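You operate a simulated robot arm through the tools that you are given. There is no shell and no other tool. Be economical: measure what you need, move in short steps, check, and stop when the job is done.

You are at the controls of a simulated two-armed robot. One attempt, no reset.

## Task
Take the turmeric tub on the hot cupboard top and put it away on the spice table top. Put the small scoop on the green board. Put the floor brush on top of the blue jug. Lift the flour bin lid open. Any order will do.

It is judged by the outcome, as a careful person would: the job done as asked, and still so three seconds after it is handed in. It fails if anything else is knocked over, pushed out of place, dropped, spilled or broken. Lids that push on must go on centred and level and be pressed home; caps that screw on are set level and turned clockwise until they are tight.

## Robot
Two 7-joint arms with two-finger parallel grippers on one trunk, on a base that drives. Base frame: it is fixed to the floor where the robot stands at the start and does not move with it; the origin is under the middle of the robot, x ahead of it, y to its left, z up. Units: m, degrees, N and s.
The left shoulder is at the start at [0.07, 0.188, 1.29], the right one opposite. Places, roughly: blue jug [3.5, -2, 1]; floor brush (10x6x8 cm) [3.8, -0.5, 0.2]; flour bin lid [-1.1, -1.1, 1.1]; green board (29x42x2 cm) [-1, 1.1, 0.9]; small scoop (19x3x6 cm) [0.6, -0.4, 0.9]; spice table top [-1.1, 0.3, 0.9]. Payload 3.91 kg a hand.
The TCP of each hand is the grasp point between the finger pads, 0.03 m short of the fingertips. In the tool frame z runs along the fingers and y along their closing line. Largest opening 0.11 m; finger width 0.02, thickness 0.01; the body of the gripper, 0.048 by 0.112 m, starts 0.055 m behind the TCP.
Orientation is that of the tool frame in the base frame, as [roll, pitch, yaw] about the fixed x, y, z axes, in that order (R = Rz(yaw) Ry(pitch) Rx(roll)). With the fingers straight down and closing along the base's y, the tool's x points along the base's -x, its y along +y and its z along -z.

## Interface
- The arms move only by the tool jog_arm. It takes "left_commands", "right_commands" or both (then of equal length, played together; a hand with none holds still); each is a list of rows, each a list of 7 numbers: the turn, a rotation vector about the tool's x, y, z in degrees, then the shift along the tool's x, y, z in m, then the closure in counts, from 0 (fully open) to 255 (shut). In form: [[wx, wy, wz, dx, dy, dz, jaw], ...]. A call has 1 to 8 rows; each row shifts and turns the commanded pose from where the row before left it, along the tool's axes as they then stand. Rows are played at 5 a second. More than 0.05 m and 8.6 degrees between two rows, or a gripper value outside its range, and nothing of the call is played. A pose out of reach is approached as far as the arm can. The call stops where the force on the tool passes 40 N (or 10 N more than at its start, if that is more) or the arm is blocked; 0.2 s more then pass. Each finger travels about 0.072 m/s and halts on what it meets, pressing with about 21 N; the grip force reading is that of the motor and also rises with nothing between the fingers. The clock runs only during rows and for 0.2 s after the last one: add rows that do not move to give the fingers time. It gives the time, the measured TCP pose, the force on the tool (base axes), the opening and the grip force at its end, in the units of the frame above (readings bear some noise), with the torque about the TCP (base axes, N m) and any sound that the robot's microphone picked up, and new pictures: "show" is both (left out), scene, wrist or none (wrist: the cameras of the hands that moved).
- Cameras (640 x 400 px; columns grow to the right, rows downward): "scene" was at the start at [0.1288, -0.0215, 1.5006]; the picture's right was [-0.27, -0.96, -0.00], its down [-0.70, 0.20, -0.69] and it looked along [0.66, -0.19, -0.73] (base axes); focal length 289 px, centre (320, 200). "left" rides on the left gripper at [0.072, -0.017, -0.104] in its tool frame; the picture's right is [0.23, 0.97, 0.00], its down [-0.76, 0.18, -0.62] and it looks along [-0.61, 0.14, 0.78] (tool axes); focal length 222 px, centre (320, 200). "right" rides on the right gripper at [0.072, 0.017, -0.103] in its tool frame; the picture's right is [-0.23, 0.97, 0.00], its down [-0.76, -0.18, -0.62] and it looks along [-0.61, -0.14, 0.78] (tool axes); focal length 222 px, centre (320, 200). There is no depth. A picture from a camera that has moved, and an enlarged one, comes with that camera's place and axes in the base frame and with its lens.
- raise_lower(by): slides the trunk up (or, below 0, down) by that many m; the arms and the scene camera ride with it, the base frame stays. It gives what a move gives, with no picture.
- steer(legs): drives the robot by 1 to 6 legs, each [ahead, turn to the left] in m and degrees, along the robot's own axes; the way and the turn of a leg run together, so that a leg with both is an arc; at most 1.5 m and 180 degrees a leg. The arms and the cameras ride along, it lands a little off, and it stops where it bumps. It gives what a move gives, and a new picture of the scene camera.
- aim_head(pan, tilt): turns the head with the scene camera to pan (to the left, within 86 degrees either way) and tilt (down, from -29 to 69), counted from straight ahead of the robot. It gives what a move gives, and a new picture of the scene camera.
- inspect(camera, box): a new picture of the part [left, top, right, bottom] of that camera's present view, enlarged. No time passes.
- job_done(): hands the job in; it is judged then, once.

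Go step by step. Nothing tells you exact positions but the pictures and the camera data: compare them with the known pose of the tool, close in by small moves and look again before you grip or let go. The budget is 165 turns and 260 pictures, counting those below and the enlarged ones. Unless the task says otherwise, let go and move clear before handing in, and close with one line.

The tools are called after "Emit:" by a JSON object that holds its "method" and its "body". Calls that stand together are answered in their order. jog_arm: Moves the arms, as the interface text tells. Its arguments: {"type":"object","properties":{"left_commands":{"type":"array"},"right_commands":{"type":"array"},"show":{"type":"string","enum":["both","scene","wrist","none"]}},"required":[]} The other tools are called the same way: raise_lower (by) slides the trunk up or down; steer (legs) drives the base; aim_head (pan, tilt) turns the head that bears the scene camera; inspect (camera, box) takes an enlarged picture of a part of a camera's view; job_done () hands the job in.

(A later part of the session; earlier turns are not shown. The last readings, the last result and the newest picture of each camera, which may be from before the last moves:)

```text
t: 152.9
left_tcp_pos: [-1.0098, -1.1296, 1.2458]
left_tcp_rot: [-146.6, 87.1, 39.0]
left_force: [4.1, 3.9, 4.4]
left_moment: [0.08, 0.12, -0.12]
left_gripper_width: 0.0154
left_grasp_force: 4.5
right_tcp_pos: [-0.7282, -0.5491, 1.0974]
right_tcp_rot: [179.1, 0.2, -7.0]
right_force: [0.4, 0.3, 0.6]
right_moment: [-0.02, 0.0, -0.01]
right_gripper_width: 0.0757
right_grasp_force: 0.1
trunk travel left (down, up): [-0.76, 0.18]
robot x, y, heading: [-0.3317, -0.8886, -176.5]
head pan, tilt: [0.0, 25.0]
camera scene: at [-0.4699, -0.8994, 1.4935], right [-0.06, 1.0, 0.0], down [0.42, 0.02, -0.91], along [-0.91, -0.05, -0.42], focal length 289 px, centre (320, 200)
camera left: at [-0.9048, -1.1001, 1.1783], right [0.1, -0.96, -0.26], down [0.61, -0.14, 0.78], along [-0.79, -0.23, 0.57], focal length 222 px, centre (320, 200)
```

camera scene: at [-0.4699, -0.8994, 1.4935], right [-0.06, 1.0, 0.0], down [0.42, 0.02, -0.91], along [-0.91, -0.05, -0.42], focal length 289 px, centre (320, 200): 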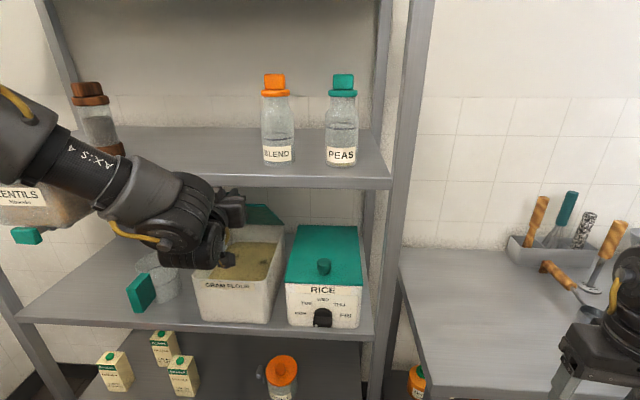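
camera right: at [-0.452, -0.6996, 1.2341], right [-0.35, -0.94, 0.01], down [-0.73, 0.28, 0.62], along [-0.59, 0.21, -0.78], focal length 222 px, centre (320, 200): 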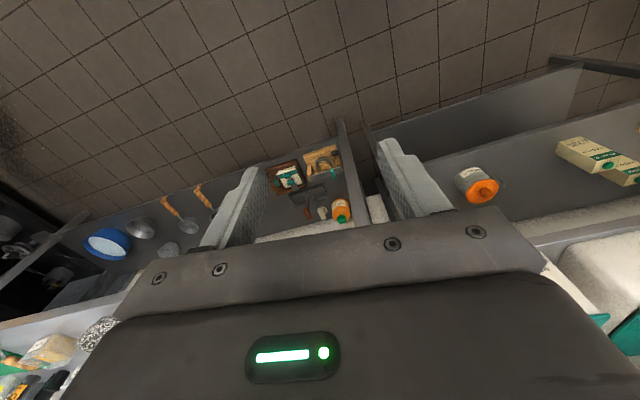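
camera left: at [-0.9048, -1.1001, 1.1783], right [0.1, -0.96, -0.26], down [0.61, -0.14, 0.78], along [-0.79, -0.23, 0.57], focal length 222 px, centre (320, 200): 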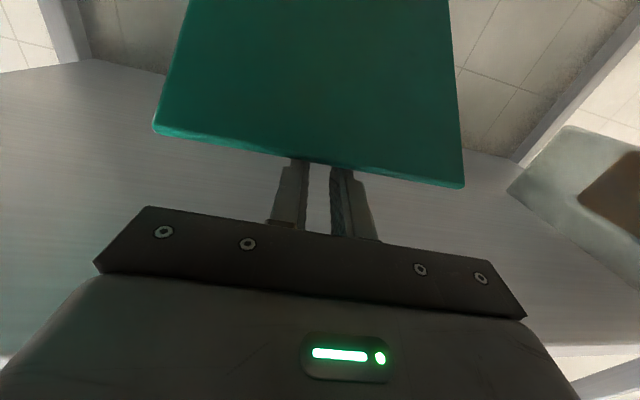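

It may be hanging on the fingers or holding by its own friction. I'll open the fingers in place and see whether the lid stays.

Emit:
{"method": "jog_arm", "body": {"left_commands": [[0, 0, 0, 0, 0, 0, 110], [0, 0, 0, 0, 0, 0, 80], [0, 0, 0, 0, 0, 0, 80], [0, 0, 0, 0, 0, 0, 80]], "show": "both"}}

```text
t: 153.9
left_tcp_pos: [-1.0108, -1.1315, 1.2448]
left_tcp_rot: [-148.4, 86.9, 37.2]
left_force: [0.0, -0.1, -0.2]
left_moment: [0.03, 0.01, -0.02]
left_gripper_width: 0.0754
left_grasp_force: 0.0
right_tcp_pos: [-0.73, -0.5501, 1.099]
right_tcp_rot: [179.3, 0.0, -7.0]
right_force: [-0.2, -0.5, 0.0]
right_moment: [-0.01, 0.03, 0.01]
right_gripper_width: 0.0755
right_grasp_force: 0.1
trunk travel left (down, up): [-0.76, 0.18]
robot x, y, heading: [-0.3313, -0.8933, -176.7]
head pan, tilt: [0.0, 25.0]
camera scene: at [-0.4719, -0.9004, 1.4933], right [-0.06, 1.0, 0.0], down [0.42, 0.03, -0.91], along [-0.9, -0.05, -0.42], focal length 289 px, centre (320, 200)
camera left: at [-0.9063, -1.1015, 1.1769], right [0.1, -0.96, -0.25], down [0.6, -0.14, 0.78], along [-0.79, -0.24, 0.57], focal length 222 px, centre (320, 200)
```

scene: 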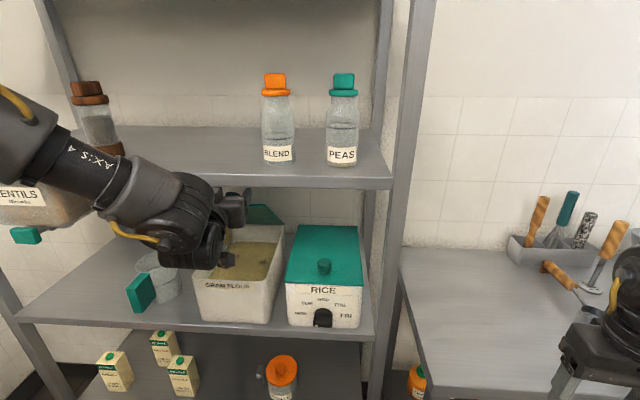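
left: 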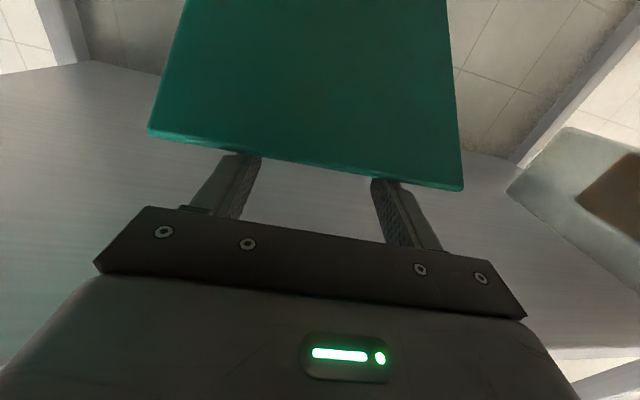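

The lid holds by friction at about 40°. I'll back the hand out, drop to z≈1.20 with the fingers closed, and push the lid further open from underneath.

Emit:
{"method": "steer", "body": {"legs": [[-0.13, 0]]}}

Emit:
{"method": "raise_lower", "body": {"by": -0.045}}

Emit:
{"method": "jog_arm", "body": {"left_commands": [[0, 0, 0, 0, 0, 0, 255], [0, 0, 0, 0, 0, 0, 255], [0, 0, 0, 0, 0, 0, 255], [0, 0, 0, 0, 0, 0, 255]], "show": "both"}}

```text
t: 155.2
left_tcp_pos: [-0.8818, -1.1212, 1.2429]
left_tcp_rot: [-148.9, 86.8, 36.4]
left_force: [-0.5, 0.9, 0.4]
left_moment: [-0.03, 0.0, 0.03]
left_gripper_width: 0.0754
left_grasp_force: 0.0
right_tcp_pos: [-0.598, -0.5399, 1.0974]
right_tcp_rot: [179.2, 0.0, -7.1]
right_force: [0.4, 0.5, -0.1]
right_moment: [0.01, 0.0, 0.01]
right_gripper_width: 0.0754
right_grasp_force: 0.1
trunk travel left (down, up): [-0.76, 0.18]
robot x, y, heading: [-0.1993, -0.8818, -176.8]
head pan, tilt: [0.0, 25.0]
camera scene: at [-0.342, -0.8922, 1.4931], right [-0.06, 1.0, 0.0], down [0.42, 0.02, -0.91], along [-0.9, -0.05, -0.42], focal length 289 px, centre (320, 200)
```

scene: 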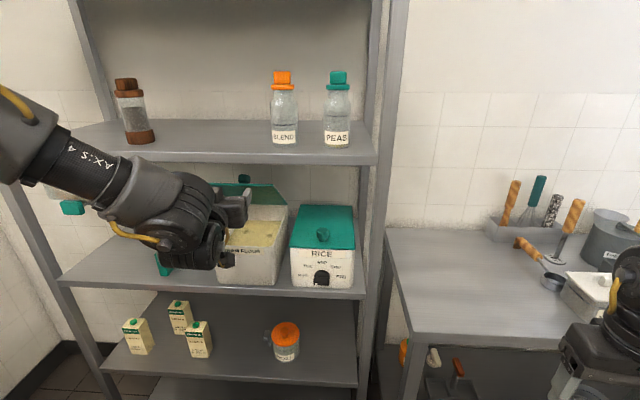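

```text
t: 156.0
left_tcp_pos: [-0.8814, -1.1214, 1.1996]
left_tcp_rot: [-148.0, 86.9, 37.4]
left_force: [-0.6, -1.2, 0.4]
left_moment: [0.0, 0.0, 0.01]
left_gripper_width: 0.0756
left_grasp_force: 0.1
right_tcp_pos: [-0.5962, -0.5403, 1.0525]
right_tcp_rot: [179.1, 0.1, -7.3]
right_force: [0.0, -0.4, 0.2]
right_moment: [0.0, 0.02, 0.02]
right_gripper_width: 0.0754
right_grasp_force: 0.1
trunk travel left (down, up): [-0.715, 0.225]
robot x, y, heading: [-0.2019, -0.8827, -176.4]
head pan, tilt: [0.0, 25.0]
```

```text
t: 157.0
left_tcp_pos: [-0.8787, -1.1211, 1.1992]
left_tcp_rot: [-148.4, 87.0, 37.0]
left_force: [-0.2, 0.9, 0.2]
left_moment: [-0.01, 0.0, -0.01]
left_gripper_width: 0.0001
left_grasp_force: 20.4
right_tcp_pos: [-0.5975, -0.5408, 1.0527]
right_tcp_rot: [179.2, 0.0, -7.2]
right_force: [-0.6, 0.5, 0.5]
right_moment: [0.02, -0.01, 0.01]
right_gripper_width: 0.0755
right_grasp_force: 0.0
trunk travel left (down, up): [-0.715, 0.225]
robot x, y, heading: [-0.2003, -0.883, -176.8]
head pan, tilt: [0.0, 25.0]
camera scene: at [-0.3405, -0.8921, 1.4483], right [-0.06, 1.0, 0.0], down [0.42, 0.02, -0.91], along [-0.9, -0.05, -0.42], focal length 289 px, centre (320, 200)
camera left: at [-0.7757, -1.0917, 1.1319], right [0.1, -0.96, -0.25], down [0.6, -0.14, 0.78], along [-0.79, -0.23, 0.57], focal length 222 px, centre (320, 200)
```

scene: 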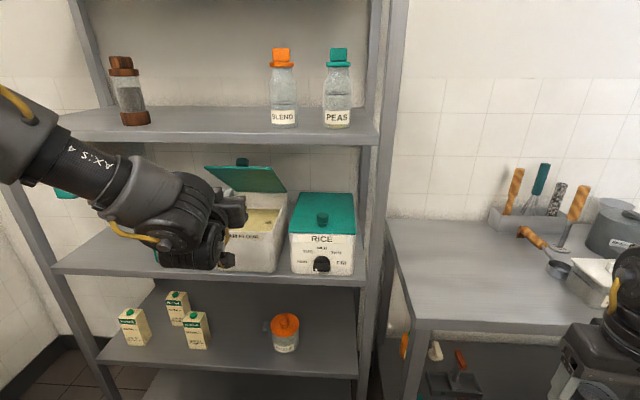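
left: 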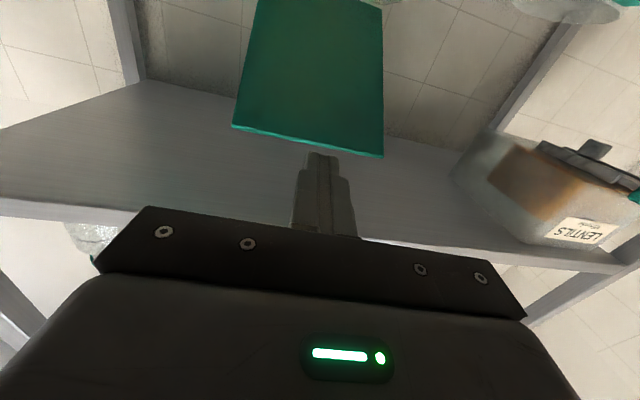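

The lid stays at about 40° with its edge at z≈1.225, and the closed fingers are below that. I'll lower a touch and push forward underneath.

Emit:
{"method": "raise_lower", "body": {"by": -0.008}}

Emit:
{"method": "steer", "body": {"legs": [[0.15, 0]]}}

Emit:
{"method": "inspect", "body": {"camera": "left", "box": [0, 0, 640, 400]}}

```text
t: 157.6
left_tcp_pos: [-0.8811, -1.1213, 1.1906]
left_tcp_rot: [-148.4, 86.9, 36.9]
left_force: [1.3, 0.5, -1.1]
left_moment: [0.01, -0.02, -0.04]
left_gripper_width: 0.0
left_grasp_force: 21.1
right_tcp_pos: [-0.5988, -0.5406, 1.0449]
right_tcp_rot: [179.2, 0.0, -7.2]
right_force: [-0.3, 0.1, 0.0]
right_moment: [0.0, 0.0, -0.01]
right_gripper_width: 0.0755
right_grasp_force: 0.0
trunk travel left (down, up): [-0.707, 0.233]
robot x, y, heading: [-0.1985, -0.8819, -176.7]
head pan, tilt: [0.0, 25.0]
```

```text
t: 158.9
left_tcp_pos: [-1.0216, -1.1314, 1.1929]
left_tcp_rot: [-147.2, 87.0, 38.4]
left_force: [0.2, 0.1, 0.8]
left_moment: [-0.01, 0.0, 0.01]
left_gripper_width: 0.0
left_grasp_force: 21.4
right_tcp_pos: [-0.7416, -0.5511, 1.0465]
right_tcp_rot: [179.2, 0.1, -6.9]
right_force: [0.1, 0.4, -0.2]
right_moment: [0.01, -0.01, 0.01]
right_gripper_width: 0.0755
right_grasp_force: 0.2
trunk travel left (down, up): [-0.707, 0.233]
robot x, y, heading: [-0.341, -0.8937, -176.3]
head pan, tilt: [0.0, 25.0]
camera scene: at [-0.4828, -0.9011, 1.4406], right [-0.06, 1.0, 0.0], down [0.42, 0.03, -0.91], along [-0.91, -0.06, -0.42], focal length 289 px, centre (320, 200)
```

scene: 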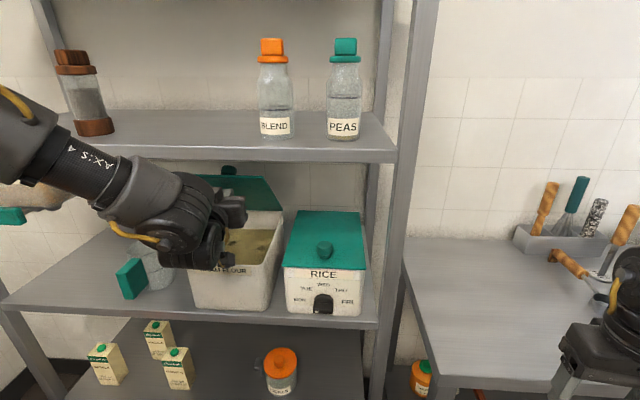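

```text
1.00 times, centred on (320, 200) of left
camera zoom: at [-0.9177, -1.1024, 1.1249], right [0.1, -0.96, -0.25], down [0.61, -0.14, 0.78], along [-0.79, -0.24, 0.57], focal length 222 px, centre (320, 200)
```

zoom: 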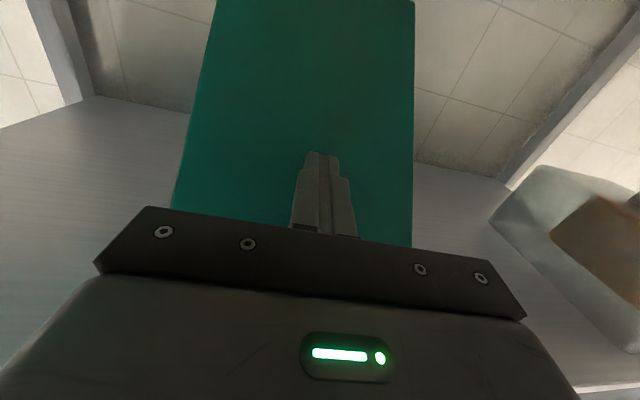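

The fingers are under the lid. Pushing on in small steps.

Emit:
{"method": "steer", "body": {"legs": [[0.04, 0]]}}

Emit:
{"method": "steer", "body": {"legs": [[0.03, 0]]}}

Emit:
{"method": "inspect", "body": {"camera": "left", "box": [0, 0, 640, 400]}}

```text
t: 159.8
left_tcp_pos: [-1.0582, -1.1345, 1.1957]
left_tcp_rot: [-143.8, 87.3, 41.7]
left_force: [1.1, 1.0, 0.7]
left_moment: [0.01, 0.0, 0.02]
left_gripper_width: 0.0
left_grasp_force: 21.7
right_tcp_pos: [-0.778, -0.5524, 1.0469]
right_tcp_rot: [179.2, 0.4, -6.9]
right_force: [1.0, 0.5, 1.0]
right_moment: [-0.01, 0.04, -0.01]
right_gripper_width: 0.0755
right_grasp_force: 0.1
trunk travel left (down, up): [-0.707, 0.233]
robot x, y, heading: [-0.3847, -0.8952, -176.4]
head pan, tilt: [0.0, 25.0]
camera scene: at [-0.5171, -0.9032, 1.4413], right [-0.06, 1.0, 0.0], down [0.42, 0.03, -0.91], along [-0.91, -0.06, -0.42], focal length 289 px, centre (320, 200)
```

scene: 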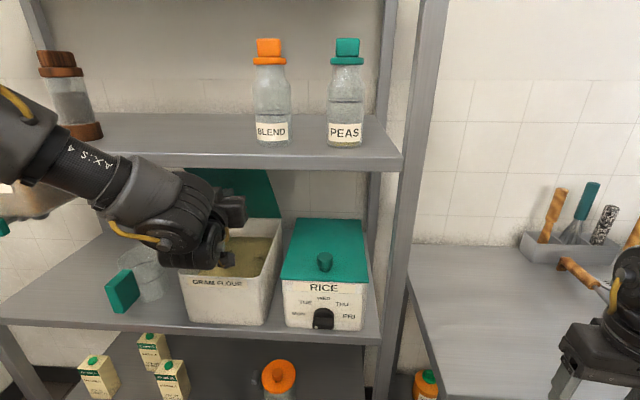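

```text
t: 160.7
left_tcp_pos: [-1.0844, -1.1356, 1.1905]
left_tcp_rot: [-151.3, 86.8, 34.0]
left_force: [4.8, 0.7, -0.2]
left_moment: [0.01, 0.02, -0.06]
left_gripper_width: 0.0
left_grasp_force: 20.9
right_tcp_pos: [-0.8088, -0.5554, 1.0446]
right_tcp_rot: [179.0, 0.1, -6.8]
right_force: [0.5, 0.4, -0.7]
right_moment: [0.03, 0.0, -0.01]
right_gripper_width: 0.0755
right_grasp_force: 0.1
trunk travel left (down, up): [-0.707, 0.233]
robot x, y, heading: [-0.4109, -0.8972, -176.4]
head pan, tilt: [0.0, 25.0]
stopped in leg 1: the force on the tool passed its limit (the readings are from after the stop); the commanded pose is now the measured one
camera scene: at [-0.5487, -0.9053, 1.4405], right [-0.06, 1.0, 0.0], down [0.42, 0.03, -0.91], along [-0.9, -0.06, -0.42], focal length 289 px, centre (320, 200)
```

scene: 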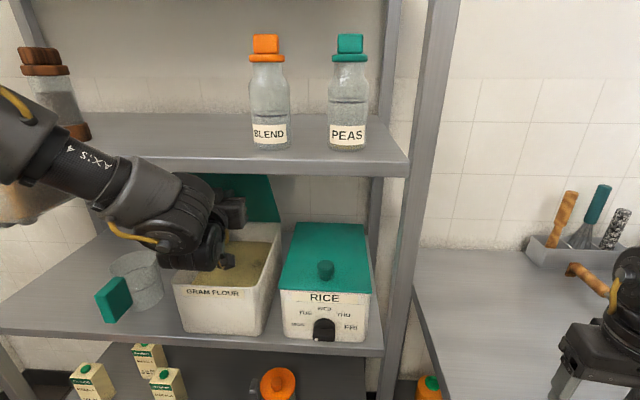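

```text
1.00 times, centred on (320, 200) of left
camera zoom: at [-0.9805, -1.1069, 1.1238], right [0.1, -0.96, -0.25], down [0.6, -0.14, 0.79], along [-0.79, -0.23, 0.56], focal length 222 px, centre (320, 200)
```

zoom: 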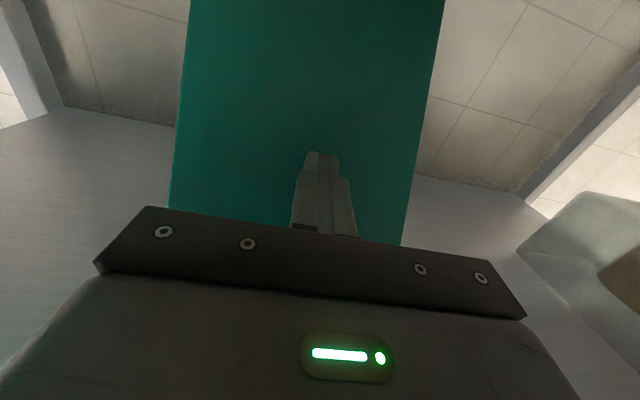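

The push met more than 40 N at about 58°. I'll try one more small push to see whether it's a stop or friction.

Emit:
{"method": "steer", "body": {"legs": [[0.012, 0]]}}

```text
t: 161.6
left_tcp_pos: [-1.0865, -1.1351, 1.1864]
left_tcp_rot: [-158.2, 86.2, 27.0]
left_force: [18.8, 0.6, -0.8]
left_moment: [-0.03, 0.11, -0.04]
left_gripper_width: 0.0001
left_grasp_force: 20.7
right_tcp_pos: [-0.8142, -0.5568, 1.0469]
right_tcp_rot: [179.1, 0.2, -6.7]
right_force: [0.0, -0.6, -0.5]
right_moment: [-0.01, 0.02, 0.0]
right_gripper_width: 0.0755
right_grasp_force: 0.1
trunk travel left (down, up): [-0.707, 0.233]
robot x, y, heading: [-0.4165, -0.898, -176.3]
head pan, tilt: [0.0, 25.0]
stopped in leg 1: the force on the tool passed its limit (the readings are from after the stop); the commanded pose is now the measured one
camera scene: at [-0.5532, -0.9062, 1.4408], right [-0.07, 1.0, 0.0], down [0.42, 0.03, -0.91], along [-0.91, -0.06, -0.42], focal length 289 px, centre (320, 200)
```

scene: 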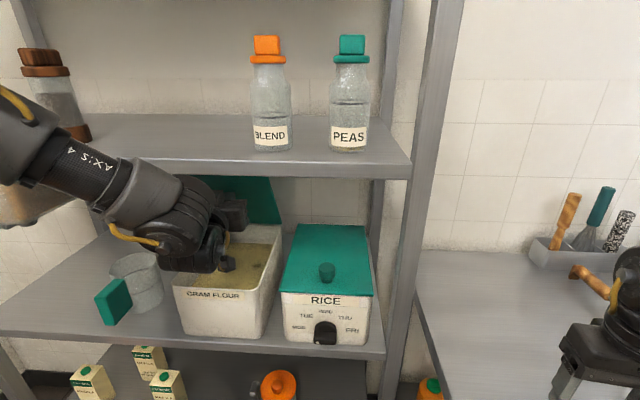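

It's a firm stop, so I'll leave it there. Backing straight out and checking the lid from a lower viewpoint.

Emit:
{"method": "steer", "body": {"legs": [[-0.28, 0]]}}

Emit:
{"method": "raise_lower", "body": {"by": -0.15}}

Emit:
{"method": "inspect", "body": {"camera": "scene", "box": [130, 60, 450, 260]}}

```text
t: 163.5
left_tcp_pos: [-0.8123, -1.114, 1.1861]
left_tcp_rot: [-159.2, 86.2, 25.4]
left_force: [0.4, -0.3, 0.4]
left_moment: [0.02, -0.02, 0.01]
left_gripper_width: 0.0
left_grasp_force: 20.6
right_tcp_pos: [-0.5323, -0.5351, 1.0448]
right_tcp_rot: [179.3, 0.0, -7.4]
right_force: [0.7, -0.8, 0.2]
right_moment: [0.01, 0.01, 0.02]
right_gripper_width: 0.0755
right_grasp_force: 0.1
trunk travel left (down, up): [-0.707, 0.233]
robot x, y, heading: [-0.1321, -0.881, -176.7]
head pan, tilt: [0.0, 25.0]
camera scene: at [-0.2762, -0.8879, 1.4401], right [-0.06, 1.0, 0.0], down [0.42, 0.02, -0.91], along [-0.9, -0.05, -0.42], focal length 289 px, centre (320, 200)
```

scene: 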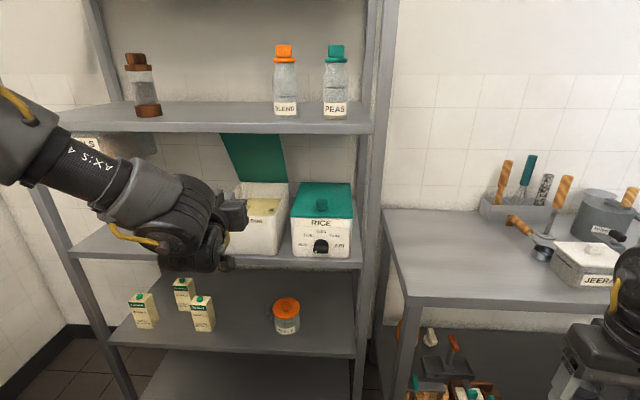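

```text
t: 165.3
left_tcp_pos: [-0.8107, -1.1114, 1.0359]
left_tcp_rot: [-158.8, 86.2, 26.0]
left_force: [0.2, 0.0, -0.2]
left_moment: [-0.01, 0.01, 0.03]
left_gripper_width: 0.0002
left_grasp_force: 20.8
right_tcp_pos: [-0.5318, -0.5363, 0.8945]
right_tcp_rot: [179.2, 0.1, -7.3]
right_force: [0.3, -0.4, -0.5]
right_moment: [0.03, 0.01, 0.0]
right_gripper_width: 0.0757
right_grasp_force: 0.1
trunk travel left (down, up): [-0.557, 0.383]
robot x, y, heading: [-0.1336, -0.8836, -177.0]
head pan, tilt: [0.0, 25.0]
```

```text
2.00 times, centred on (290, 160) of scene
camera zoom: at [-0.2748, -0.8879, 1.2904], right [-0.06, 1.0, 0.0], down [0.42, 0.02, -0.91], along [-0.9, -0.05, -0.42], focal length 579 px, centre (380, 280)
```

zoom: 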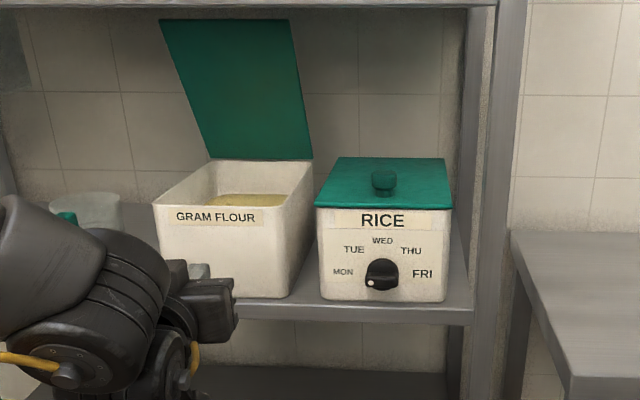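

The lid is wide open and holding, and the bin and its neighbours are undisturbed. Next I'll raise the trunk, bring the left hand back to pointing down, and head for the brush and jug.

Emit:
{"method": "raise_lower", "body": {"by": 0.24}}

Emit:
{"method": "jog_arm", "body": {"left_commands": [[0, 8.5, 0, 0, 0, -0.01, 120], [0, 8.5, 0, 0, 0, -0.01, 120], [0, 8.5, 0, 0, 0, 0, 120], [0, 8.5, 0, 0, 0, 0, 120], [0, 8.5, 0, 0, 0, 0, 120], [0, 8.5, 0, 0, 0, 0, 120], [0, 8.5, 0, 0, 0, 0, 120], [0, 8.5, 0, 0, 0, 0, 120]], "show": "none"}}

Emit:
{"method": "jog_arm", "body": {"left_commands": [[0, 8.5, 0, 0.01, 0, 0, 120], [0, 8.5, 0, 0.02, 0, 0, 120], [0, 0, 0, 0.02, 0, 0, 120], [0, 0, 0, 0.02, 0, 0, 120]], "show": "none"}}

```text
t: 167.8
left_tcp_pos: [-0.8123, -1.1125, 1.275]
left_tcp_rot: [-159.1, 86.2, 25.7]
left_force: [0.2, -0.3, 0.3]
left_moment: [0.01, 0.0, 0.01]
left_gripper_width: 0.0
left_grasp_force: 21.0
right_tcp_pos: [-0.5314, -0.5355, 1.1336]
right_tcp_rot: [179.2, 0.0, -7.2]
right_force: [0.8, 0.4, 0.2]
right_moment: [0.01, 0.01, -0.05]
right_gripper_width: 0.0755
right_grasp_force: 0.0
trunk travel left (down, up): [-0.797, 0.143]
robot x, y, heading: [-0.1366, -0.8803, -176.7]
head pan, tilt: [0.0, 25.0]
```

```text
t: 169.6
left_tcp_pos: [-0.7103, -1.0185, 1.2532]
left_tcp_rot: [-178.4, 18.3, 5.4]
left_force: [-0.6, 0.1, 0.0]
left_moment: [-0.01, -0.01, -0.01]
left_gripper_width: 0.0582
left_grasp_force: 0.1
left hand out of reach, approached as far as the arm can: row 2, 3, 4, 5, 6, 7, 8
right_tcp_pos: [-0.5305, -0.5334, 1.1356]
right_tcp_rot: [179.1, 0.0, -7.3]
right_force: [-0.2, 0.5, 0.2]
right_moment: [0.01, -0.02, -0.01]
right_gripper_width: 0.0755
right_grasp_force: 0.0
trunk travel left (down, up): [-0.797, 0.143]
robot x, y, heading: [-0.1321, -0.8809, -176.5]
head pan, tilt: [0.0, 25.0]
```

```text
t: 170.6
left_tcp_pos: [-0.6305, -1.0065, 1.2422]
left_tcp_rot: [-178.7, 1.4, 4.8]
left_force: [0.1, 0.6, 0.2]
left_moment: [0.0, -0.01, 0.0]
left_gripper_width: 0.0583
left_grasp_force: 0.1
left hand out of reach, approached as far as the arm can: row 1
right_tcp_pos: [-0.5305, -0.5357, 1.1366]
right_tcp_rot: [179.2, 0.1, -7.3]
right_force: [-0.1, 0.2, 0.2]
right_moment: [0.0, 0.04, -0.01]
right_gripper_width: 0.0756
right_grasp_force: 0.2
trunk travel left (down, up): [-0.797, 0.143]
robot x, y, heading: [-0.1366, -0.8829, -176.8]
head pan, tilt: [0.0, 25.0]
```

Turning round and driving along the aisle.

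Emit:
{"method": "steer", "body": {"legs": [[0, 172], [1.4, 0]]}}

Emit:
{"method": "aim_head", "body": {"pan": 0, "tilt": 20}}

```text
t: 184.6
left_tcp_pos: [1.7611, -0.9353, 1.2425]
left_tcp_rot: [-178.5, 1.5, 177.3]
left_force: [-0.5, -0.6, -0.2]
left_moment: [0.01, -0.02, 0.05]
left_gripper_width: 0.0583
left_grasp_force: 0.0
right_tcp_pos: [1.6009, -1.3881, 1.1362]
right_tcp_rot: [179.1, 0.0, 165.2]
right_force: [-0.2, 0.4, 0.2]
right_moment: [0.03, -0.02, 0.01]
right_gripper_width: 0.0755
right_grasp_force: 0.0
trunk travel left (down, up): [-0.797, 0.143]
robot x, y, heading: [1.2513, -0.9934, -4.4]
head pan, tilt: [0.0, 25.0]
camera scene: at [1.3948, -1.0042, 1.5304], right [-0.08, -1.0, 0.0], down [-0.42, 0.03, -0.91], along [0.9, -0.07, -0.42], focal length 289 px, centre (320, 200)
```

scene: 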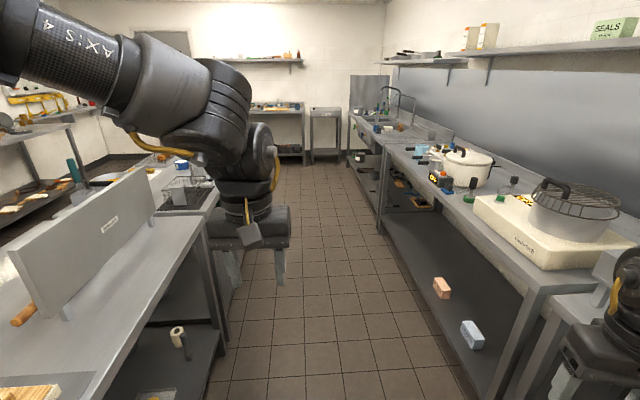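

```text
t: 185.2
left_tcp_pos: [1.7624, -0.936, 1.2419]
left_tcp_rot: [-178.6, 1.5, 177.3]
left_force: [0.6, -0.8, -0.1]
left_moment: [0.0, 0.0, -0.03]
left_gripper_width: 0.058
left_grasp_force: 0.1
right_tcp_pos: [1.5997, -1.3881, 1.1353]
right_tcp_rot: [179.1, -0.1, 165.3]
right_force: [0.0, 0.3, -0.4]
right_moment: [0.03, 0.0, -0.02]
right_gripper_width: 0.0759
right_grasp_force: 0.2
trunk travel left (down, up): [-0.797, 0.143]
robot x, y, heading: [1.2525, -0.9934, -4.5]
head pan, tilt: [0.0, 20.0]
camera scene: at [1.3963, -1.0043, 1.5383], right [-0.08, -1.0, 0.0], down [-0.34, 0.03, -0.94], along [0.94, -0.07, -0.34], focal length 289 px, centre (320, 200)
```

scene: 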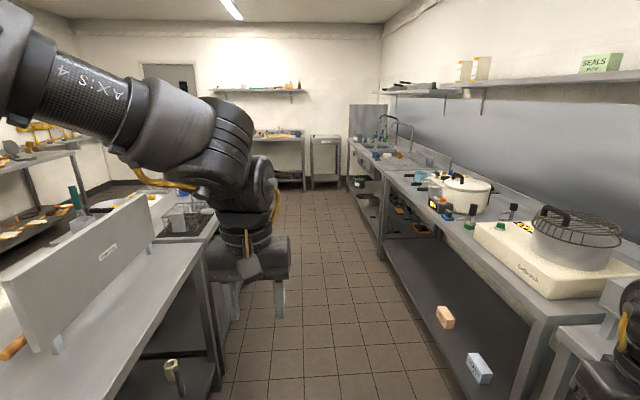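

I'll zoom in on the counter near the jug and on the left tables' far end.

Emit:
{"method": "inspect", "body": {"camera": "scene", "box": [340, 100, 540, 240]}}

Emit:
{"method": "inspect", "body": {"camera": "scene", "box": [140, 120, 340, 260]}}

```text
2.86 times, centred on (440, 170) of scene
camera zoom: at [1.3963, -1.0043, 1.5383], right [-0.08, -1.0, 0.0], down [-0.34, 0.03, -0.94], along [0.94, -0.07, -0.34], focal length 827 px, centre (-23, 286)
```

zoom: 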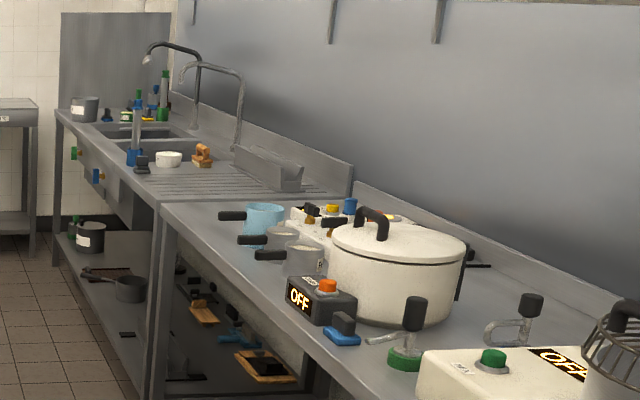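

```text
2.86 times, centred on (240, 190) of scene
camera zoom: at [1.3963, -1.0043, 1.5383], right [-0.08, -1.0, 0.0], down [-0.34, 0.03, -0.94], along [0.94, -0.07, -0.34], focal length 827 px, centre (549, 229)
```

zoom: 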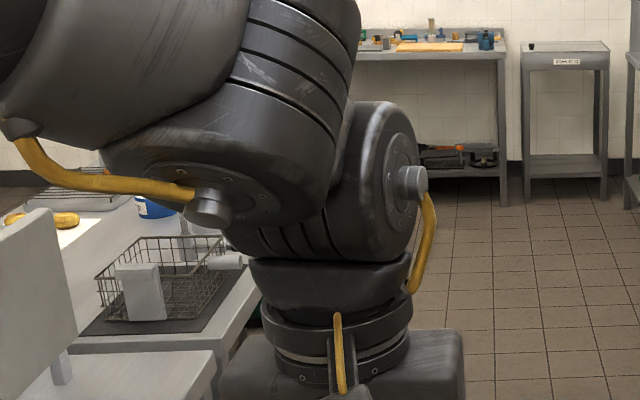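

The blue jug is a light-blue handled pot on the right counter at about x≈3.5. I'll drive on and look left for the brush.

Emit:
{"method": "steer", "body": {"legs": [[1.5, 2]]}}

Emit:
{"method": "aim_head", "body": {"pan": 35, "tilt": 40}}

Emit:
{"method": "aim_head", "body": {"pan": -50, "tilt": 35}}

```text
t: 192.9
left_tcp_pos: [3.3061, -1.0187, 1.2426]
left_tcp_rot: [-178.6, 1.5, 178.8]
left_force: [-0.6, -1.0, -0.1]
left_moment: [-0.01, 0.01, -0.02]
left_gripper_width: 0.058
left_grasp_force: 0.0
right_tcp_pos: [3.1571, -1.4753, 1.1347]
right_tcp_rot: [179.1, -0.1, 166.7]
right_force: [-0.2, 0.2, -0.4]
right_moment: [-0.01, 0.03, 0.01]
right_gripper_width: 0.0756
right_grasp_force: 0.1
trunk travel left (down, up): [-0.797, 0.143]
robot x, y, heading: [2.7983, -1.0895, -2.6]
head pan, tilt: [0.0, 20.0]
camera scene: at [2.9425, -1.0973, 1.5384], right [-0.05, -1.0, 0.0], down [-0.34, 0.02, -0.94], along [0.94, -0.05, -0.34], focal length 289 px, centre (320, 200)
```

scene: 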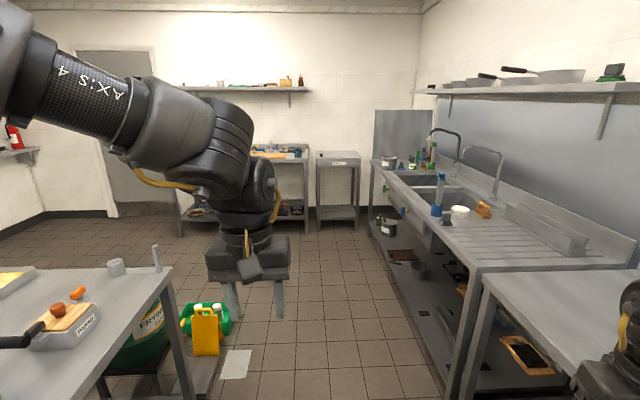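

```text
t: 193.9
left_tcp_pos: [3.3068, -1.0182, 1.2419]
left_tcp_rot: [-178.7, 1.6, 178.8]
left_force: [0.2, -0.2, -0.3]
left_moment: [0.02, 0.01, 0.04]
left_gripper_width: 0.0581
left_grasp_force: 0.0
right_tcp_pos: [3.1567, -1.4749, 1.1358]
right_tcp_rot: [179.1, 0.1, 166.6]
right_force: [-0.3, 0.8, 0.5]
right_moment: [0.03, -0.02, 0.0]
right_gripper_width: 0.0753
right_grasp_force: 0.1
trunk travel left (down, up): [-0.797, 0.143]
robot x, y, heading: [2.7986, -1.0908, -2.9]
head pan, tilt: [35.0, 40.0]
camera scene: at [2.9219, -1.0476, 1.507], right [0.53, -0.85, 0.0], down [-0.54, -0.34, -0.77], along [0.65, 0.41, -0.64], focal length 289 px, centre (320, 200)
```

scene: 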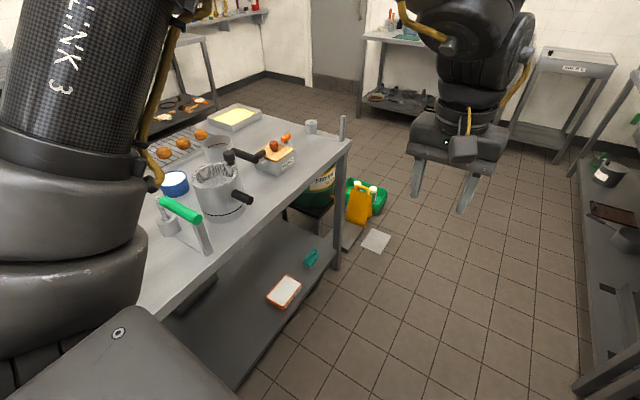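

```text
t: 195.5
left_tcp_pos: [3.3064, -1.0187, 1.2417]
left_tcp_rot: [-178.5, 1.4, 178.8]
left_force: [0.3, -0.8, 0.1]
left_moment: [-0.01, 0.01, 0.05]
left_gripper_width: 0.058
left_grasp_force: 0.0
right_tcp_pos: [3.1565, -1.4758, 1.1356]
right_tcp_rot: [179.1, 0.0, 166.6]
right_force: [-0.8, -0.5, 0.3]
right_moment: [0.04, 0.01, 0.04]
right_gripper_width: 0.0754
right_grasp_force: 0.0
trunk travel left (down, up): [-0.797, 0.143]
robot x, y, heading: [2.798, -1.0915, -2.8]
head pan, tilt: [-50.0, 35.0]
camera scene: at [2.9033, -1.1628, 1.5145], right [-0.8, -0.6, 0.0], down [-0.35, 0.46, -0.82], along [0.5, -0.65, -0.57], focal length 289 px, centre (320, 200)
```

scene: 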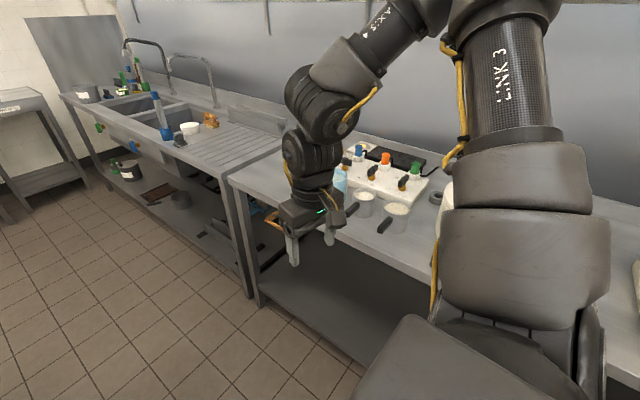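

The green item on the left table's lower shelf at about [3.79, -0.44] looks like the brush. I'll look closer at it.

Emit:
{"method": "aim_head", "body": {"pan": 32, "tilt": 45}}

Emit:
{"method": "inspect", "body": {"camera": "scene", "box": [260, 190, 400, 280]}}

```text
t: 197.0
left_tcp_pos: [3.3077, -1.0181, 1.2425]
left_tcp_rot: [-178.6, 1.6, 178.7]
left_force: [-0.5, -0.4, 0.1]
left_moment: [0.03, -0.01, -0.01]
left_gripper_width: 0.0581
left_grasp_force: 0.0
right_tcp_pos: [3.1572, -1.4761, 1.1354]
right_tcp_rot: [179.1, 0.0, 166.8]
right_force: [0.0, -0.7, 0.1]
right_moment: [0.02, 0.01, 0.03]
right_gripper_width: 0.0757
right_grasp_force: 0.1
trunk travel left (down, up): [-0.797, 0.143]
robot x, y, heading: [2.7991, -1.0927, -2.8]
head pan, tilt: [32.0, 45.0]
camera scene: at [2.921, -1.0532, 1.4997], right [0.49, -0.87, 0.0], down [-0.62, -0.34, -0.71], along [0.62, 0.34, -0.71], focal length 289 px, centre (320, 200)
```

scene: 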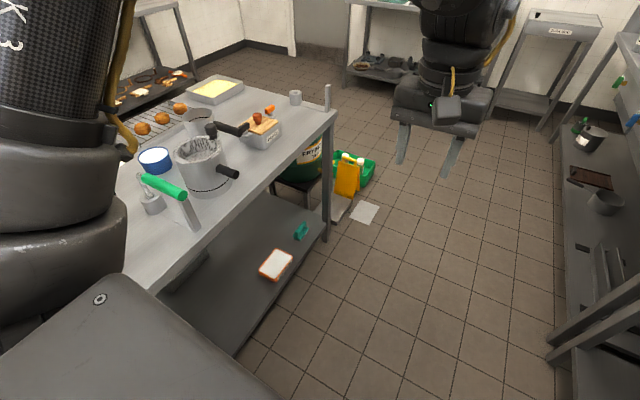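

```text
4.44 times, centred on (330, 235) of scene
camera zoom: at [2.921, -1.0532, 1.4997], right [0.49, -0.87, 0.0], down [-0.62, -0.34, -0.71], along [0.62, 0.34, -0.71], focal length 1286 px, centre (276, 44)
```

zoom: 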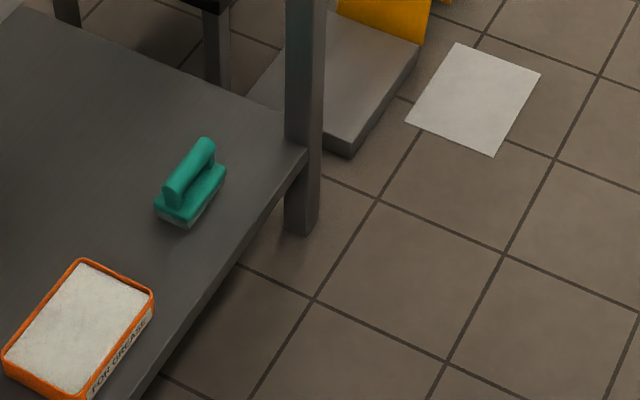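

It is the green brush, lying with its long axis along x at about [3.76, -0.47] on the lower shelf. I plan to face the table and reach in under the top with the left hand turned sideways; first I'll move the right hand outward and drive there.

Emit:
{"method": "jog_arm", "body": {"right_commands": [[0, 0, 0, 0.02, -0.025, 0, 80], [0, 0, 0, 0.02, -0.025, 0, 80], [0, 0, 0, 0.02, -0.025, 0, 80], [0, 0, 0, 0.02, -0.025, 0, 80], [0, 0, 0, 0.02, -0.025, 0, 80], [0, 0, 0, 0.02, -0.025, 0, 80]], "show": "none"}}

Emit:
{"method": "steer", "body": {"legs": [[0.8, 0], [0, 93]]}}

Emit:
{"method": "aim_head", "body": {"pan": -10, "tilt": 60}}

```text
t: 198.4
left_tcp_pos: [3.3062, -1.0183, 1.2426]
left_tcp_rot: [-178.8, 1.6, 178.8]
left_force: [0.0, 0.3, -0.5]
left_moment: [-0.02, -0.01, -0.03]
left_gripper_width: 0.0583
left_grasp_force: 0.0
right_tcp_pos: [3.0067, -1.5937, 1.1316]
right_tcp_rot: [179.2, 0.1, 166.8]
right_force: [0.2, -0.3, 0.1]
right_moment: [0.01, 0.01, 0.04]
right_gripper_width: 0.0755
right_grasp_force: 0.0
trunk travel left (down, up): [-0.797, 0.143]
robot x, y, heading: [2.7999, -1.0915, -2.8]
head pan, tilt: [32.0, 45.0]
```

```text
t: 206.6
left_tcp_pos: [3.4842, -0.6212, 1.2416]
left_tcp_rot: [-178.7, 1.6, -87.3]
left_force: [0.5, 0.1, 0.6]
left_moment: [0.01, 0.03, 0.03]
left_gripper_width: 0.0581
left_grasp_force: 0.0
right_tcp_pos: [4.0787, -0.8785, 1.1314]
right_tcp_rot: [179.2, 0.0, -99.3]
right_force: [0.3, -0.5, 0.1]
right_moment: [0.03, 0.01, 0.0]
right_gripper_width: 0.0757
right_grasp_force: 0.0
trunk travel left (down, up): [-0.797, 0.143]
robot x, y, heading: [3.591, -1.1261, 91.0]
head pan, tilt: [32.0, 45.0]
camera scene: at [3.5474, -1.0042, 1.4997], right [0.84, 0.55, 0.0], down [0.39, -0.59, -0.71], along [-0.39, 0.59, -0.71], focal length 289 px, centre (320, 200)
```

scene: 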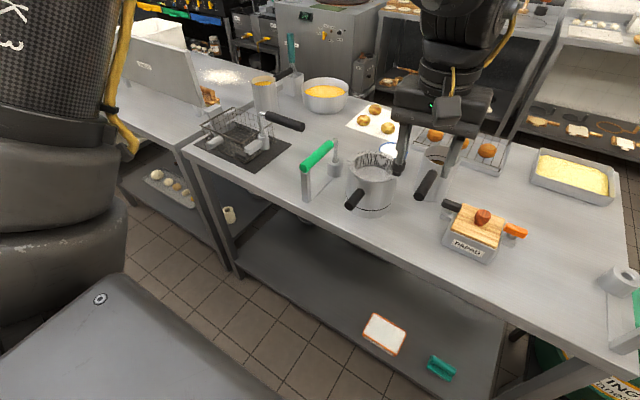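

```text
t: 207.7
left_tcp_pos: [3.4843, -0.6211, 1.2434]
left_tcp_rot: [-178.6, 1.5, -87.2]
left_force: [-0.6, 0.7, 0.2]
left_moment: [-0.03, 0.02, 0.03]
left_gripper_width: 0.0582
left_grasp_force: 0.0
right_tcp_pos: [4.0788, -0.8781, 1.1303]
right_tcp_rot: [179.1, 0.0, -99.4]
right_force: [0.0, 0.7, 0.2]
right_moment: [0.01, -0.03, 0.0]
right_gripper_width: 0.0754
right_grasp_force: 0.1
trunk travel left (down, up): [-0.797, 0.143]
robot x, y, heading: [3.5912, -1.1234, 91.0]
head pan, tilt: [-10.0, 60.0]
camera scene: at [3.6018, -1.0064, 1.4803], right [0.99, -0.15, 0.0], down [-0.13, -0.86, -0.5], along [0.08, 0.49, -0.87], focal length 289 px, centre (320, 200)
```

scene: 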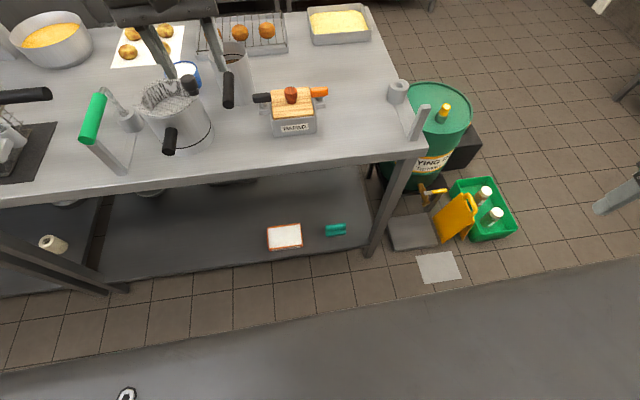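

The brush is at about [3.763, -0.464], some 13 cm inside the table edge (y≈-0.59). I'll back off slightly, set the left hand's posture in free space, then lower the trunk before reaching in.

Emit:
{"method": "steer", "body": {"legs": [[-0.1, 0]]}}

Emit:
{"method": "jog_arm", "body": {"left_commands": [[0, 0, 0, 0.012, -0.025, 0.011, 60], [0, 0, 0, 0.012, -0.025, 0.011, 60], [0, 0, 0, 0.012, -0.025, 0.011, 60], [0, 0, 0, 0.012, -0.025, 0.011, 60], [0, 0, 0, 0.012, -0.025, 0.011, 60], [0, 0, 0, 0.012, -0.025, 0.011, 60], [0, 0, 0, 0.0, -0.025, 0.011, 60], [0, 0, 0, 0, 0, 0.011, 60]], "show": "none"}}

Emit:
{"method": "jog_arm", "body": {"left_commands": [[0, 0, -8.5, 0, 0, 0, 60], [0, 0, -8.5, 0, 0, 0, 60], [0, 0, -8.5, 0, 0, 0, 60], [0, 0, -8.5, 0, 0, 0, 60], [0, 0, -8.5, 0, 0, 0, 60], [0, 0, -8.5, 0, 0, 0, 60], [0, 0, -8.5, 0, 0, 0, 60], [0, 0, -8.5, 0, 0, 0, 60]], "show": "none"}}

```text
t: 208.8
left_tcp_pos: [3.4866, -0.7163, 1.2415]
left_tcp_rot: [-178.7, 1.3, -87.4]
left_force: [-0.4, -0.3, 0.1]
left_moment: [0.0, 0.02, -0.01]
left_gripper_width: 0.0581
left_grasp_force: 0.1
right_tcp_pos: [4.0807, -0.9761, 1.1303]
right_tcp_rot: [179.2, -0.1, -99.3]
right_force: [-0.2, -0.4, 1.2]
right_moment: [-0.02, 0.0, -0.01]
right_gripper_width: 0.0754
right_grasp_force: 0.1
trunk travel left (down, up): [-0.797, 0.143]
robot x, y, heading: [3.593, -1.2195, 90.8]
head pan, tilt: [-10.0, 60.0]
camera scene: at [3.6038, -1.1021, 1.48], right [0.99, -0.15, 0.0], down [-0.13, -0.86, -0.5], along [0.08, 0.49, -0.87], focal length 289 px, centre (320, 200)
```

scene: 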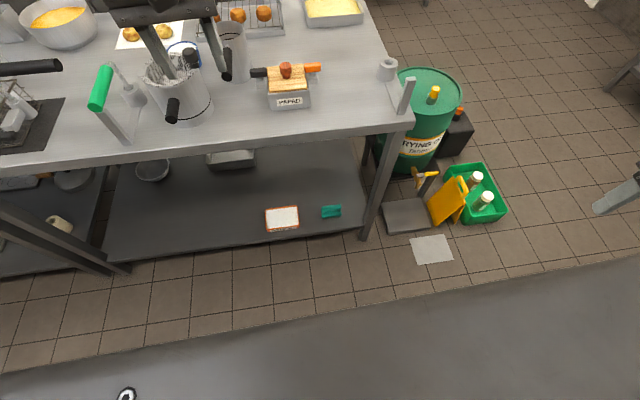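

```text
t: 210.7
left_tcp_pos: [3.6667, -0.7804, 1.1573]
left_tcp_rot: [-178.6, 1.4, -87.2]
left_force: [0.0, -0.3, 0.2]
left_moment: [0.01, -0.02, 0.01]
left_gripper_width: 0.0844
left_grasp_force: 0.0
right_tcp_pos: [4.0812, -0.9761, 1.1303]
right_tcp_rot: [179.2, 0.0, -99.3]
right_force: [-0.4, -0.8, -0.3]
right_moment: [0.02, 0.02, 0.04]
right_gripper_width: 0.0758
right_grasp_force: 0.0
trunk travel left (down, up): [-0.797, 0.143]
robot x, y, heading: [3.5928, -1.2238, 91.3]
head pan, tilt: [-10.0, 60.0]
```

```text
t: 212.4
left_tcp_pos: [3.6669, -0.7808, 1.1551]
left_tcp_rot: [-178.2, -0.7, -19.1]
left_force: [0.0, 0.0, -0.2]
left_moment: [0.01, 0.0, -0.02]
left_gripper_width: 0.0843
left_grasp_force: 0.0
right_tcp_pos: [4.0804, -0.9778, 1.131]
right_tcp_rot: [179.1, 0.0, -99.5]
right_force: [-0.7, 0.0, 0.5]
right_moment: [-0.02, 0.01, 0.01]
right_gripper_width: 0.0756
right_grasp_force: 0.1
trunk travel left (down, up): [-0.797, 0.143]
robot x, y, heading: [3.5955, -1.2211, 91.0]
head pan, tilt: [-10.0, 60.0]
```

Emit:
{"method": "jog_arm", "body": {"left_commands": [[0, 0, -8.5, 0, 0, 0, 60], [0, 0, -8.5, 0, 0, 0, 60], [0, 0, -2, 0, 0, 0, 60]], "show": "scene"}}

Emit:
{"method": "aim_head", "body": {"pan": 30, "tilt": 50}}

```text
t: 213.2
left_tcp_pos: [3.6659, -0.781, 1.156]
left_tcp_rot: [-178.4, -1.3, -0.2]
left_force: [-0.4, -0.5, 0.0]
left_moment: [0.01, -0.01, 0.03]
left_gripper_width: 0.0844
left_grasp_force: 0.1
right_tcp_pos: [4.0803, -0.9783, 1.1307]
right_tcp_rot: [179.1, 0.0, -99.4]
right_force: [-0.6, -0.4, 0.5]
right_moment: [0.02, 0.03, 0.04]
right_gripper_width: 0.0758
right_grasp_force: 0.1
trunk travel left (down, up): [-0.797, 0.143]
robot x, y, heading: [3.5959, -1.2209, 91.1]
head pan, tilt: [-10.0, 60.0]
camera scene: at [3.604, -1.1048, 1.4802], right [0.99, -0.15, 0.0], down [-0.13, -0.86, -0.5], along [0.08, 0.49, -0.87], focal length 289 px, centre (320, 200)
```

scene: 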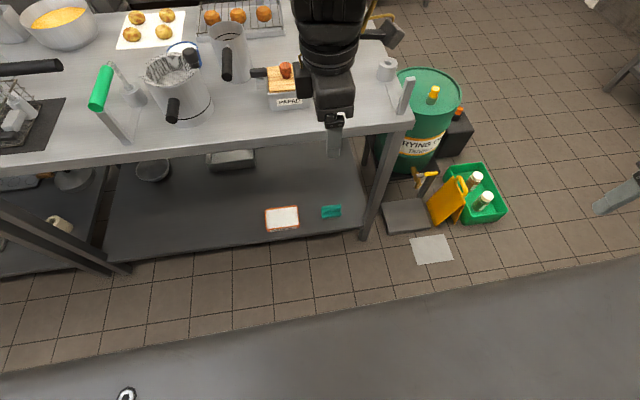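

```text
t: 214.3
left_tcp_pos: [3.6653, -0.7796, 1.1569]
left_tcp_rot: [-178.4, -1.3, -0.3]
left_force: [-0.2, -0.6, -0.6]
left_moment: [-0.01, -0.02, 0.0]
left_gripper_width: 0.0842
left_grasp_force: 0.0
right_tcp_pos: [4.0818, -0.978, 1.1304]
right_tcp_rot: [179.1, 0.0, -99.4]
right_force: [0.5, 0.4, -0.1]
right_moment: [0.02, 0.0, -0.01]
right_gripper_width: 0.0755
right_grasp_force: 0.2
trunk travel left (down, up): [-0.797, 0.143]
robot x, y, heading: [3.5912, -1.2204, 91.2]
head pan, tilt: [30.0, 50.0]
camera scene: at [3.5541, -1.1045, 1.4928], right [0.86, 0.52, 0.0], down [0.4, -0.66, -0.64], along [-0.33, 0.55, -0.77], focal length 289 px, centre (320, 200)
```

scene: 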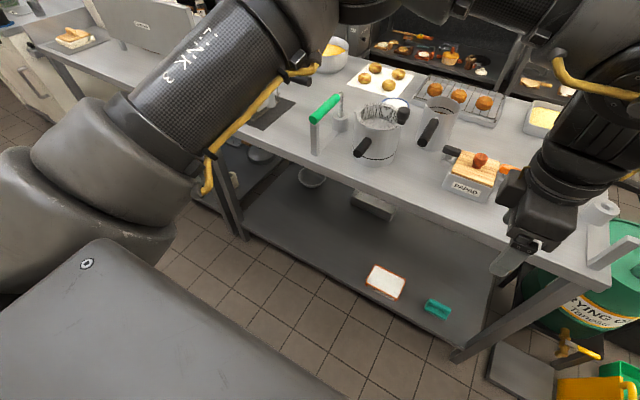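

The elbow sits fairly far forward, so I'll back up a bit more before lowering the trunk beside the table.

Emit:
{"method": "steer", "body": {"legs": [[-0.12, 0]]}}

Emit:
{"method": "raise_lower", "body": {"by": -0.75}}

Emit:
{"method": "aim_head", "body": {"pan": -10, "tilt": 30}}

```text
t: 215.6
left_tcp_pos: [3.6687, -0.8995, 1.1549]
left_tcp_rot: [-178.5, -1.2, -0.4]
left_force: [1.2, 0.1, 1.0]
left_moment: [-0.01, -0.02, 0.03]
left_gripper_width: 0.0839
left_grasp_force: 0.1
right_tcp_pos: [4.083, -1.0972, 1.1304]
right_tcp_rot: [179.1, 0.0, -99.5]
right_force: [1.4, -0.2, 1.1]
right_moment: [-0.04, -0.02, 0.01]
right_gripper_width: 0.0756
right_grasp_force: 0.1
trunk travel left (down, up): [-0.797, 0.143]
robot x, y, heading: [3.5949, -1.3407, 90.6]
head pan, tilt: [30.0, 50.0]
camera scene: at [3.5562, -1.223, 1.4926], right [0.86, 0.52, 0.0], down [0.39, -0.66, -0.64], along [-0.33, 0.55, -0.77], focal length 289 px, centre (320, 200)
```

scene: 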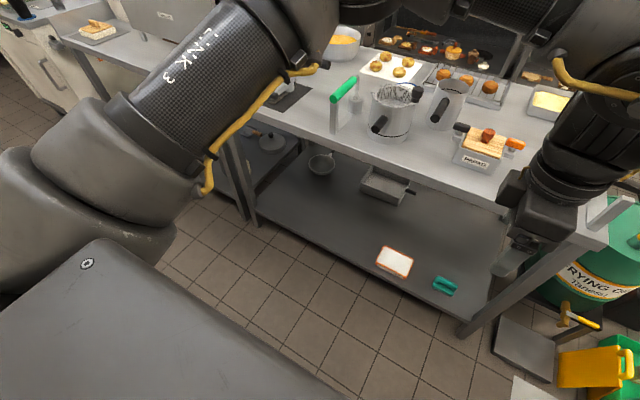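

```text
refused: -0.75 is not a number from -0.4 to 0.4
```

```text
t: 216.6
left_tcp_pos: [3.6688, -0.8999, 1.1564]
left_tcp_rot: [-178.5, -1.3, -0.3]
left_force: [0.0, 0.5, 1.0]
left_moment: [0.03, 0.01, 0.0]
left_gripper_width: 0.0844
left_grasp_force: 0.1
right_tcp_pos: [4.0821, -1.098, 1.1318]
right_tcp_rot: [179.1, 0.0, -99.5]
right_force: [-0.2, 0.2, 0.1]
right_moment: [-0.01, -0.01, 0.01]
right_gripper_width: 0.0754
right_grasp_force: 0.1
trunk travel left (down, up): [-0.797, 0.143]
robot x, y, heading: [3.5914, -1.3444, 91.3]
head pan, tilt: [-10.0, 30.0]
camera scene: at [3.61, -1.2004, 1.5222], right [0.99, -0.16, 0.0], down [-0.08, -0.49, -0.87], along [0.13, 0.85, -0.5], focal length 289 px, centre (320, 200)
```

scene: 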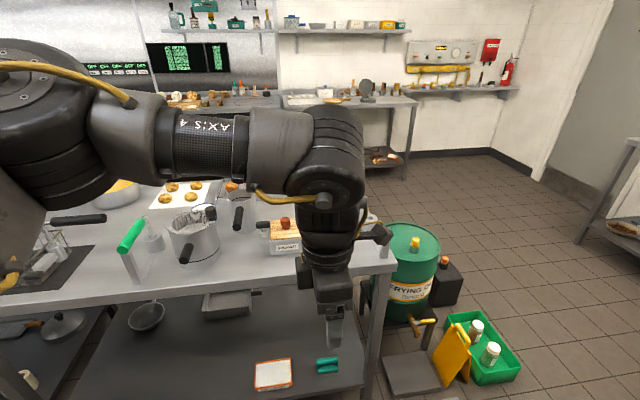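

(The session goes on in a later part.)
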